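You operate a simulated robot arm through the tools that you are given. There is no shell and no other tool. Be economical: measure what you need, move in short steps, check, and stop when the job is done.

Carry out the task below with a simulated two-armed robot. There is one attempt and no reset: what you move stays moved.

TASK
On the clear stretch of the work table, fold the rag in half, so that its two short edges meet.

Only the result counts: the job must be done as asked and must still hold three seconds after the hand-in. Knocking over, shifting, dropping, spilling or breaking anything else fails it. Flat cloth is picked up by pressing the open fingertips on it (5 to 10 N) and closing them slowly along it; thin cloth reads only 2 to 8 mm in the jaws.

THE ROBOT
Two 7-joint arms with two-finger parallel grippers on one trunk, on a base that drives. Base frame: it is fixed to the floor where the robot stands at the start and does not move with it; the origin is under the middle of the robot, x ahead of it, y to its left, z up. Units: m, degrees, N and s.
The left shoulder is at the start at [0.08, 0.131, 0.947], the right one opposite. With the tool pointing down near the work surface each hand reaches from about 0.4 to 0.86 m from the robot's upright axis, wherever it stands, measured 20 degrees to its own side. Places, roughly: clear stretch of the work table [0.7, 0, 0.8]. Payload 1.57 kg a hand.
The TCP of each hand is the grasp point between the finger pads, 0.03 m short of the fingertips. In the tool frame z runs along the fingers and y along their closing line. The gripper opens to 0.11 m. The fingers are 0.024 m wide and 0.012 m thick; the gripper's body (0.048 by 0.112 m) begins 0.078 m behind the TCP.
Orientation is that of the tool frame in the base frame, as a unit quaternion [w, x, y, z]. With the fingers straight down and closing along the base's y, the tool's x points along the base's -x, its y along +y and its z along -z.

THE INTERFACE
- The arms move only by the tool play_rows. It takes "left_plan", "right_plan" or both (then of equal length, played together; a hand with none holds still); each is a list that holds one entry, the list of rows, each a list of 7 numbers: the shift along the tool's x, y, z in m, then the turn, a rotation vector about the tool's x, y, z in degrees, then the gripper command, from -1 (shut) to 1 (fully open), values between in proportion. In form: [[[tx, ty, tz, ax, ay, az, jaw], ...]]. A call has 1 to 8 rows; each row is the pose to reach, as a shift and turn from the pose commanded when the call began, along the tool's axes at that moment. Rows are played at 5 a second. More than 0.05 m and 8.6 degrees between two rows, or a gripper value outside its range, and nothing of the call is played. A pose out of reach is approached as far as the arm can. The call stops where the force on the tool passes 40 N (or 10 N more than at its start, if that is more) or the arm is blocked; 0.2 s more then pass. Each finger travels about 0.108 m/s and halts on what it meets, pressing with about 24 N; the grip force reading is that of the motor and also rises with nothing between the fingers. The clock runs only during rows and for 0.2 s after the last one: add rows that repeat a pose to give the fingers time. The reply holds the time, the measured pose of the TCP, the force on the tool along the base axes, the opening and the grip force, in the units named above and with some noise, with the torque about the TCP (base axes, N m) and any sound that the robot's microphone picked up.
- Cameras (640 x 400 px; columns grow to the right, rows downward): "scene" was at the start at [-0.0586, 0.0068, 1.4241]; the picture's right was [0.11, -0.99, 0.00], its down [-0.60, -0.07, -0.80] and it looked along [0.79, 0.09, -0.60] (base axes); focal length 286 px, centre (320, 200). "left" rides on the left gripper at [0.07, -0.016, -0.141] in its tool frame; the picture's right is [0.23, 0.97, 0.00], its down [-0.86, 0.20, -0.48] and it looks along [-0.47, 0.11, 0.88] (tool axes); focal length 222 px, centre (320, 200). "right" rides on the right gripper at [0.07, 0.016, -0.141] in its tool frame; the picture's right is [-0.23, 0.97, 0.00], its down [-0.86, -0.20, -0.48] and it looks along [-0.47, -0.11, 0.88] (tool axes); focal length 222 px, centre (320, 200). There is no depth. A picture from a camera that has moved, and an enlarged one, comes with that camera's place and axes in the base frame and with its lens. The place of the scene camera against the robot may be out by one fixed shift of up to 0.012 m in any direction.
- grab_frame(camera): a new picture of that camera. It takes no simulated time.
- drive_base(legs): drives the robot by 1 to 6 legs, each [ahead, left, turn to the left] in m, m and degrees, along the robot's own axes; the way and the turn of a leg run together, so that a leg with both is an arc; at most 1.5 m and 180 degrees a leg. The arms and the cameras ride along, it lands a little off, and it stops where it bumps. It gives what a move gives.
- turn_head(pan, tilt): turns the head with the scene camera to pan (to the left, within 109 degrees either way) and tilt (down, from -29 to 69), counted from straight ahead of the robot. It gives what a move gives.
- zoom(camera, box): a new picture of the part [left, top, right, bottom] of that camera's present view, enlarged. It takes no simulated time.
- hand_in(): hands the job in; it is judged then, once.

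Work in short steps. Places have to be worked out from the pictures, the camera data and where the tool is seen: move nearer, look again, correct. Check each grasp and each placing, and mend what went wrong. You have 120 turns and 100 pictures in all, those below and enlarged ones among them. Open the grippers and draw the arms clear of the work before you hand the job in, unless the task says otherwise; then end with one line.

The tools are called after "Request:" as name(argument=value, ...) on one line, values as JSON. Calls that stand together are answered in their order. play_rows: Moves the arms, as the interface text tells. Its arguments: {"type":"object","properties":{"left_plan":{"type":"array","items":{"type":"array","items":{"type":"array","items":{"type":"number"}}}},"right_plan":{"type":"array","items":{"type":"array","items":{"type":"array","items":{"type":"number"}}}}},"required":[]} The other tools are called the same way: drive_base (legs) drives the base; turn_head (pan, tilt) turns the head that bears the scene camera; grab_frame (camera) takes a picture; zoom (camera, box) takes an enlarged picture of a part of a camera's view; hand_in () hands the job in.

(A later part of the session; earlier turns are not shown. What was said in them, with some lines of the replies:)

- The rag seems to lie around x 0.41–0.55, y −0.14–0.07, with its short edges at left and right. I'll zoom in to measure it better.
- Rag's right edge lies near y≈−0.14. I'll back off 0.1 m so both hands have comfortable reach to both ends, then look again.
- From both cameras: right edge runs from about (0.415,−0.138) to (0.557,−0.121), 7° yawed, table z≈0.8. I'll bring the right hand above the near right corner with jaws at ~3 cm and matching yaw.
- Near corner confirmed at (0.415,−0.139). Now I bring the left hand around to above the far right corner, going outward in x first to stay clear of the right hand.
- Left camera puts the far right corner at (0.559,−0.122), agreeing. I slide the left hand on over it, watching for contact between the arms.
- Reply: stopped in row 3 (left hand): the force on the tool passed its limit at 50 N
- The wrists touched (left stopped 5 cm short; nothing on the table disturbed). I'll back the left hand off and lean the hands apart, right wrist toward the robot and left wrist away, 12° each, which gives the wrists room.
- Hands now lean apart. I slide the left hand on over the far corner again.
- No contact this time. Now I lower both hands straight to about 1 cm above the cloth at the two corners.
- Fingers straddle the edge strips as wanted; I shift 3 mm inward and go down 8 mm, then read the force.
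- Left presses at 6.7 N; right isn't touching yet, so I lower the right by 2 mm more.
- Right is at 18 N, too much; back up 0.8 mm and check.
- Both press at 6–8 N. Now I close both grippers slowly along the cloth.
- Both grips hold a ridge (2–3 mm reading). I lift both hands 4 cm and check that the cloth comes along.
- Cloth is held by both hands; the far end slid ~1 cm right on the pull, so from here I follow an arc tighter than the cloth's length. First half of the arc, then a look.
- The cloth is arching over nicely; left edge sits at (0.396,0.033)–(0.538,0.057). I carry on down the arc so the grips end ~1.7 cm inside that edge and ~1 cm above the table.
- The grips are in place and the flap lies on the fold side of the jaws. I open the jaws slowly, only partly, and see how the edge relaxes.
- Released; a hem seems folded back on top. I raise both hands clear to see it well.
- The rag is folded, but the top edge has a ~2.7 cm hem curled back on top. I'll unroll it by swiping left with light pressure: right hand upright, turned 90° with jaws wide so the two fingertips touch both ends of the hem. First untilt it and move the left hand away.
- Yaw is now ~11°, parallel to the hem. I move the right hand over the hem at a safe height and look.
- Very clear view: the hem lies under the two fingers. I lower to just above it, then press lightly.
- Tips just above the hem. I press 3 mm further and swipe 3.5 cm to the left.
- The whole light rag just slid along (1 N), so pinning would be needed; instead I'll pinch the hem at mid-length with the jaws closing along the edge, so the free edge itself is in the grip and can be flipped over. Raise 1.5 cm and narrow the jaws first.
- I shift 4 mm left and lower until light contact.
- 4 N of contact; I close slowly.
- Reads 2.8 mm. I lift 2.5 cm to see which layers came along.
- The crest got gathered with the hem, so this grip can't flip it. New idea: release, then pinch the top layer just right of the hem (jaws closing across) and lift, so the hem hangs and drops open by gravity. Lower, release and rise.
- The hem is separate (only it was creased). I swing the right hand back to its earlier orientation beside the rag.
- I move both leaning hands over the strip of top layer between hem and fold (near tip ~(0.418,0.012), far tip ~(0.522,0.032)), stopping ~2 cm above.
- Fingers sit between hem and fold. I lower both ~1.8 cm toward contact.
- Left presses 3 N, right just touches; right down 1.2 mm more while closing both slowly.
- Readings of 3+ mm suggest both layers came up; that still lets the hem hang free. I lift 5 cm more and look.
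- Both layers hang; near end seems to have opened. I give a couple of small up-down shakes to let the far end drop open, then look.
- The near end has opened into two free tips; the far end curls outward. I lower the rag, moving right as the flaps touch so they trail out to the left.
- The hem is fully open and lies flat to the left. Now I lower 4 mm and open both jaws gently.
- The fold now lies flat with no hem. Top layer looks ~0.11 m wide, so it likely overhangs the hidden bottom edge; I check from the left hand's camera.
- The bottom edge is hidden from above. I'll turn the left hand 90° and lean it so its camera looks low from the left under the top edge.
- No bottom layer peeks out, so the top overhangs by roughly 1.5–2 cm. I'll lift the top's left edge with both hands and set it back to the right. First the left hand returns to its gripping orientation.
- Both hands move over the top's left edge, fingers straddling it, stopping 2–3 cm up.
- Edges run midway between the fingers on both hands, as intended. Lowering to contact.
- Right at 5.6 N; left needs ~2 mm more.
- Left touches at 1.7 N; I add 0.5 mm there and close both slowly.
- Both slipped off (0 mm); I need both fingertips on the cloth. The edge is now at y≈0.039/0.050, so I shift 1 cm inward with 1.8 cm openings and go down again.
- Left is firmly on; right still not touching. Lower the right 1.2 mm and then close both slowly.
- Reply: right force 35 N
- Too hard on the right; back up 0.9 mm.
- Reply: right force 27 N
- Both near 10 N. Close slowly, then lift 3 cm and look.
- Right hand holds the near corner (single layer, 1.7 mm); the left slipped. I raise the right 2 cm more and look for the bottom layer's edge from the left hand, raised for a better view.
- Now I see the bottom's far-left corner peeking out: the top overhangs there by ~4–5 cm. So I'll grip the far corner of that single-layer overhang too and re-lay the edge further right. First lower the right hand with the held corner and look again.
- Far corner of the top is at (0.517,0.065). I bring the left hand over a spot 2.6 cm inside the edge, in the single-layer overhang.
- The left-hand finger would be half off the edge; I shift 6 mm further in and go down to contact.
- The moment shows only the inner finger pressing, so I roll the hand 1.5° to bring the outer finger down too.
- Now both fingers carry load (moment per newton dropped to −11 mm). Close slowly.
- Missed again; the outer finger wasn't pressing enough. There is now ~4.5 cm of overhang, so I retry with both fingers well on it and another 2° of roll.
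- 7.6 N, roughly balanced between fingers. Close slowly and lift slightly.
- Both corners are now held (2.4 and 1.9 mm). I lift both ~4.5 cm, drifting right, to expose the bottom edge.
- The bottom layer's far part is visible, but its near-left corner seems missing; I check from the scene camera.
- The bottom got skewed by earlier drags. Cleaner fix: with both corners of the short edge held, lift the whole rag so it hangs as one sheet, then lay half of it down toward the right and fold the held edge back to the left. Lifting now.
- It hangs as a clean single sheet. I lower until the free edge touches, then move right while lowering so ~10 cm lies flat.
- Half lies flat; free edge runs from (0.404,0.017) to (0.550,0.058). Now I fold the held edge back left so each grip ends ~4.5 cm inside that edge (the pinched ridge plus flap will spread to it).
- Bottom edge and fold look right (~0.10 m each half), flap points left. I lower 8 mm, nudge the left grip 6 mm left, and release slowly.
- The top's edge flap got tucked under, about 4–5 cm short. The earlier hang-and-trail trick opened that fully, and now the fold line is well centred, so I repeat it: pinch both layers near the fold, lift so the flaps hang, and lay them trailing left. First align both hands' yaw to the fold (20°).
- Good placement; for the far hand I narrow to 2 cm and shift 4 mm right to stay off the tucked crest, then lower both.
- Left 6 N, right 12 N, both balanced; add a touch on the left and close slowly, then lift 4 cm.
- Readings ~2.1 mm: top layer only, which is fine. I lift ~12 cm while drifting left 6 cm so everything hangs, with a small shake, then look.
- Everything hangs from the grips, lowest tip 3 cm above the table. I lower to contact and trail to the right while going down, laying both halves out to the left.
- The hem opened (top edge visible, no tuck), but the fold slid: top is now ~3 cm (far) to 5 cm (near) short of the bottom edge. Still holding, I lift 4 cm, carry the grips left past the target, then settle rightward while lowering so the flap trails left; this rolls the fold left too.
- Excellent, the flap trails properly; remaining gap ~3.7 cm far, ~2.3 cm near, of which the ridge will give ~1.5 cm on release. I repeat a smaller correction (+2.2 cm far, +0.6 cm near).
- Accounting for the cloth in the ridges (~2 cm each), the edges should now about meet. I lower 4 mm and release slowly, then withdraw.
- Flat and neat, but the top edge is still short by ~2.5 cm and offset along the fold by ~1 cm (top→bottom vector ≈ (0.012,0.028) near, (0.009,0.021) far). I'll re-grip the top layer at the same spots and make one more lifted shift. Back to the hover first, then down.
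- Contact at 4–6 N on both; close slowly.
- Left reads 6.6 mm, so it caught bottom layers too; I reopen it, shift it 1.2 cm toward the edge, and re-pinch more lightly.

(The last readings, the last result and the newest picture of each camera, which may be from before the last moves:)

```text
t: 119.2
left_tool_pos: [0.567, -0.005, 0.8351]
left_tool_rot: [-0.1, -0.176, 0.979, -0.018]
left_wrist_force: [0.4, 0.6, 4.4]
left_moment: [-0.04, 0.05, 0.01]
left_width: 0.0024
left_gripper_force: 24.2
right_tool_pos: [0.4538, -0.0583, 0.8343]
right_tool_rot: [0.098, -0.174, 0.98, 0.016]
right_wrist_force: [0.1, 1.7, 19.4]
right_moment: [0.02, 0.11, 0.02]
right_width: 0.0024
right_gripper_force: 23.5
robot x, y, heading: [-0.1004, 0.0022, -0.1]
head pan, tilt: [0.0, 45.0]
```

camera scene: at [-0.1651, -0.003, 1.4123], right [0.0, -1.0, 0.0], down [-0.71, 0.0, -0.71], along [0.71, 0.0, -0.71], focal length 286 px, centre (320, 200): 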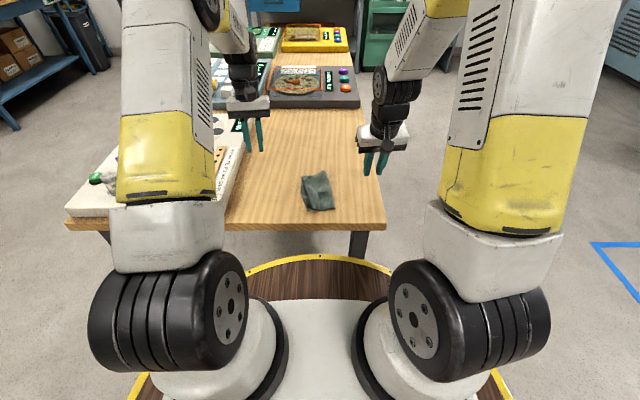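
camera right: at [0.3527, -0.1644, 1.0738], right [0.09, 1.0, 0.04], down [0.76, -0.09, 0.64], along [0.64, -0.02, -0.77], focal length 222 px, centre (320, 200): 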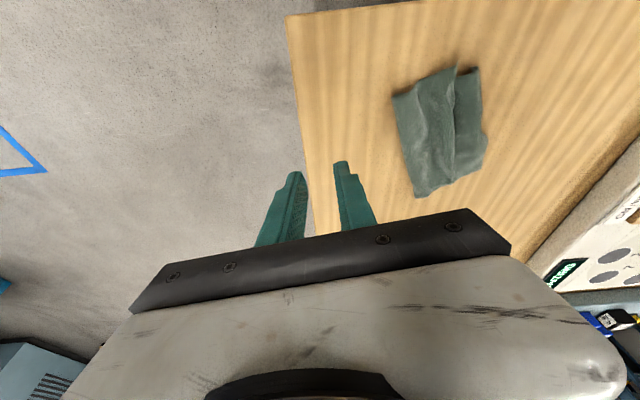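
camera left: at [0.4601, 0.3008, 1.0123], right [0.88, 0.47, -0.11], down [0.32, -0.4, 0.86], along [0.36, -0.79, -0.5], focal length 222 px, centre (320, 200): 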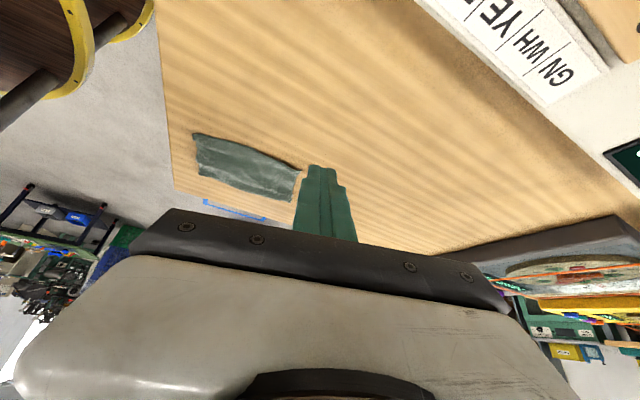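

Both now hold a single layer (2.4 mm). I do the lifted shift: up 4 cm, left past target, and settle back rightward while lowering.

Request:
play_rows(left_plan=[[[0.001, 0.003, -0.0196, 0, 0, 0, -1], [-0.0003, 0.018, -0.0372, 0, 0, 0, -1], [-0.004, 0.039, -0.0411, 0, 0, 0, -1], [-0.0091, 0.033, -0.0313, 0, 0, 0, -1], [-0.012, 0.025, -0.0176, 0, 0, 0, -1], [-0.014, 0.02, -0.0078, 0, 0, 0, -1], [-0.0148, 0.017, -0.0039, 0, 0, 0, -1], [-0.0148, 0.017, -0.0039, 0, 0, 0, -1]]], right_plan=[[[-0.008, 0.003, -0.0196, 0, 0, 0, -1], [-0.0186, 0.022, -0.0372, 0, 0, 0, -1], [-0.0254, 0.045, -0.0411, 0, 0, 0, -1], [-0.028, 0.039, -0.0313, 0, 0, 0, -1], [-0.0252, 0.031, -0.0176, 0, 0, 0, -1], [-0.0232, 0.026, -0.0078, 0, 0, 0, -1], [-0.0224, 0.0225, -0.0039, 0, 0, 0, -1], [-0.0224, 0.0225, -0.0039, 0, 0, 0, -1]]])

Request:
zoom(camera="left", box=[192, 0, 512, 240])

```text
t: 121.0
left_tool_pos: [0.5762, 0.0165, 0.8345]
left_tool_rot: [-0.099, -0.175, 0.979, -0.018]
left_wrist_force: [-1.1, 1.4, 3.5]
left_moment: [0.03, 0.05, -0.03]
left_width: 0.002
left_gripper_force: 24.5
right_tool_pos: [0.4659, -0.0285, 0.8419]
right_tool_rot: [0.099, -0.174, 0.98, 0.017]
right_wrist_force: [0.2, -0.5, 0.0]
right_moment: [-0.02, -0.03, 0.01]
right_width: 0.0027
right_gripper_force: 23.7
robot x, y, heading: [-0.1034, 0.0009, -0.3]
head pan, tilt: [0.0, 45.0]
```

```text
1.67 times, centred on (352, 120) of left
camera zoom: at [0.5432, -0.0138, 0.9858], right [-0.55, 0.84, 0.05], down [0.81, 0.51, 0.3], along [0.22, 0.2, -0.95], focal length 370 px, centre (267, 333)
```

zoom: 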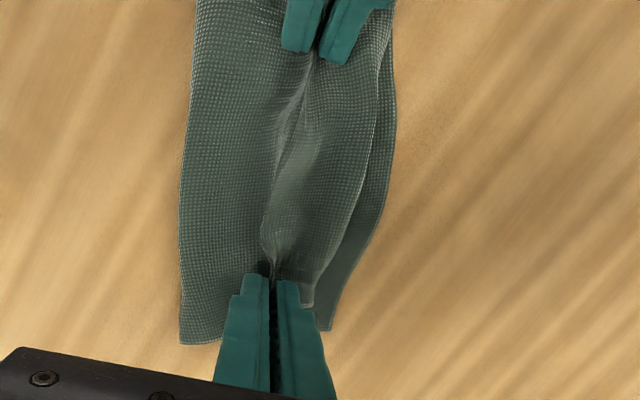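

Nearly aligned: gap ~0.5 cm near, ~1 cm mid/far, and ridges will add a little. I release slowly (left nudged 4 mm left) and withdraw.

Request:
play_rows(left_plan=[[[0.0004, 0.002, -0.002, 0, 0, 0, -1], [0.0004, 0.004, -0.002, 0, 0, 0, -1], [0.0004, 0.004, -0.001, 0, 0, 0, -0.9], [0.0004, 0.004, -0.001, 0, 0, 0, -0.8], [0.0004, 0.004, -0.001, 0, 0, 0, -0.7], [0.0004, 0.004, -0.002, 0, 0, 0, -0.58], [0.0045, 0.004, -0.022, 0, 0, 0, -0.56], [0.0117, 0.004, -0.06, 0, 0, 0, -0.56]]], right_plan=[[[0.0004, 0, 0.002, 0, 0, 0, -1], [0.0008, 0, 0.004, 0, 0, 0, -1], [0.0008, 0, 0.004, 0, 0, 0, -0.9], [0.0008, 0, 0.004, 0, 0, 0, -0.8], [0.0008, 0, 0.004, 0, 0, 0, -0.7], [0.0004, 0, 0.002, 0, 0, 0, -0.58], [-0.0045, 0, -0.02, 0, 0, 0, -0.56], [-0.0117, 0, -0.058, 0, 0, 0, -0.56]]])

Request:
play_rows(left_plan=[[[0.004, 0.03, -0.02, 0, 0, 0, -0.56], [0.008, 0.07, -0.04, 0, 0, 0, -0.56], [0.008, 0.115, -0.04, 0, 0, 0, -0.56], [0.008, 0.16, -0.04, 0, 0, 0, -0.56], [0.008, 0.18, -0.04, 0, 0, 0, -0.56]]], right_plan=[[[-0.004, -0.03, -0.02, 0, 0, 0, -0.56], [-0.008, -0.06, -0.04, 0, 0, 0, -0.56], [-0.008, -0.1, -0.04, 0, 0, 0, -0.56], [-0.008, -0.14, -0.04, 0, 0, 0, -0.56], [-0.008, -0.18, -0.04, 0, 0, 0, -0.56]]])

Request:
zoom(camera="scene", box=[272, 150, 368, 210])

```text
t: 122.8
left_tool_pos: [0.5747, 0.0198, 0.8968]
left_tool_rot: [-0.101, -0.175, 0.979, -0.017]
left_wrist_force: [0.1, 0.1, -0.1]
left_moment: [-0.01, 0.03, -0.02]
left_width: 0.0243
left_gripper_force: 0.1
right_tool_pos: [0.4661, -0.0272, 0.9001]
right_tool_rot: [0.098, -0.175, 0.98, 0.017]
right_wrist_force: [-1.1, -0.2, -0.3]
right_moment: [0.02, 0.02, 0.0]
right_width: 0.0241
right_gripper_force: 0.0
robot x, y, heading: [-0.1013, -0.0013, 0.1]
head pan, tilt: [0.0, 45.0]
```

```text
t: 124.0
left_tool_pos: [0.5117, 0.189, 0.937]
left_tool_rot: [-0.1, -0.175, 0.979, -0.018]
left_wrist_force: [-0.4, 0.0, -0.8]
left_moment: [-0.04, -0.02, -0.01]
left_width: 0.0243
left_gripper_force: 0.1
right_tool_pos: [0.528, -0.1976, 0.9406]
right_tool_rot: [0.098, -0.174, 0.98, 0.016]
right_wrist_force: [0.7, 0.2, -0.1]
right_moment: [0.0, -0.02, -0.01]
right_width: 0.0242
right_gripper_force: 0.1
robot x, y, heading: [-0.1007, 0.0034, 0.0]
head pan, tilt: [0.0, 45.0]
```

```text
6.67 times, centred on (320, 180) of scene
camera zoom: at [-0.1649, -0.0028, 1.4123], right [0.0, -1.0, 0.0], down [-0.71, 0.0, -0.71], along [0.71, 0.0, -0.71], focal length 1906 px, centre (320, 333)
```

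zoom: 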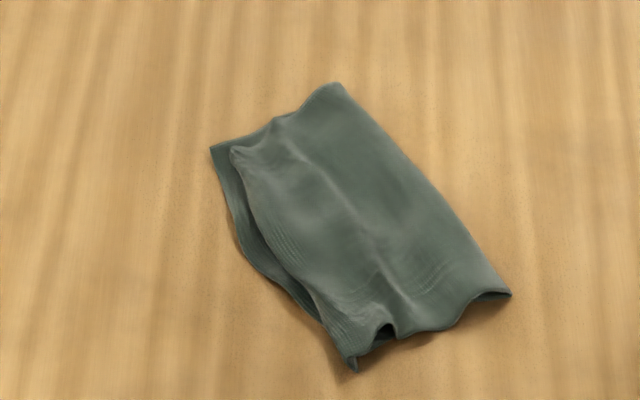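

The short edges now meet within about 1 cm and the rag lies folded flat. I open both grippers fully and draw the arms up and away.

Request:
play_rows(left_plan=[[[0, 0, -0.03, 0, 0, 0, 0], [0, 0.02, -0.06, 0, 0, 0, 0.5], [0, 0.05, -0.09, 0, 0, 0, 1], [0, 0.05, -0.09, 0, 0, 0, 1], [0, 0.05, -0.09, 0, 0, 0, 1]]], right_plan=[[[0, 0, -0.03, 0, 0, 0, 0], [0, -0.03, -0.06, 0, 0, 0, 0.5], [0, -0.07, -0.09, 0, 0, 0, 1], [0, -0.1, -0.09, 0, 0, 0, 1], [0, -0.1, -0.09, 0, 0, 0, 1]]])

Request:
grab_frame(camera="scene")

```text
t: 125.2
left_tool_pos: [0.5134, 0.2418, 1.0247]
left_tool_rot: [-0.099, -0.175, 0.979, -0.017]
left_wrist_force: [0.7, -0.5, 0.5]
left_moment: [0.0, 0.02, 0.02]
left_width: 0.1101
left_gripper_force: 0.1
right_tool_pos: [0.5462, -0.2984, 1.0285]
right_tool_rot: [0.098, -0.174, 0.98, 0.017]
right_wrist_force: [0.2, -0.1, 0.5]
right_moment: [0.0, -0.04, 0.03]
right_width: 0.1099
right_gripper_force: 0.1
robot x, y, heading: [-0.1039, -0.0002, 0.2]
head pan, tilt: [0.0, 45.0]
```

```text
1 pictures are left
camera scene: at [-0.1649, -0.0031, 1.4123], right [0.0, -1.0, 0.0], down [-0.71, 0.0, -0.71], along [0.71, 0.0, -0.71], focal length 286 px, centre (320, 200)
```

scene: 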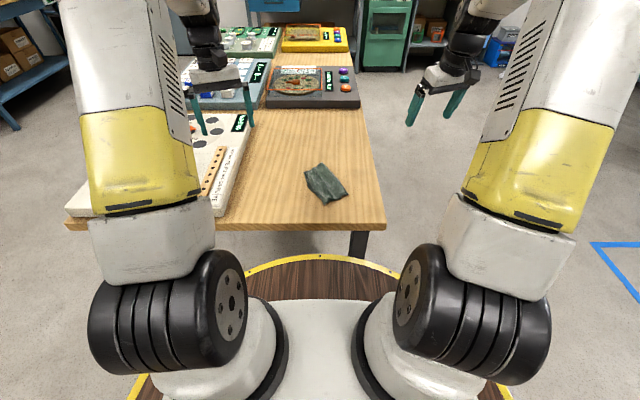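

The rag is folded in half on the clear stretch, nothing else has moved, and both arms are clear with grippers open. I hand the job in.

Request:
hand_in()

```text
The job is handed in.
```

I folded the rag in half on the clear stretch of the work table and handed it in. The short edges meet to within about 1 cm, nearly touching at the near corner. The cloth still has a few low waves and isn't pressed flat at the fold. Nothing else on the table was touched, and both grippers are open and clear.
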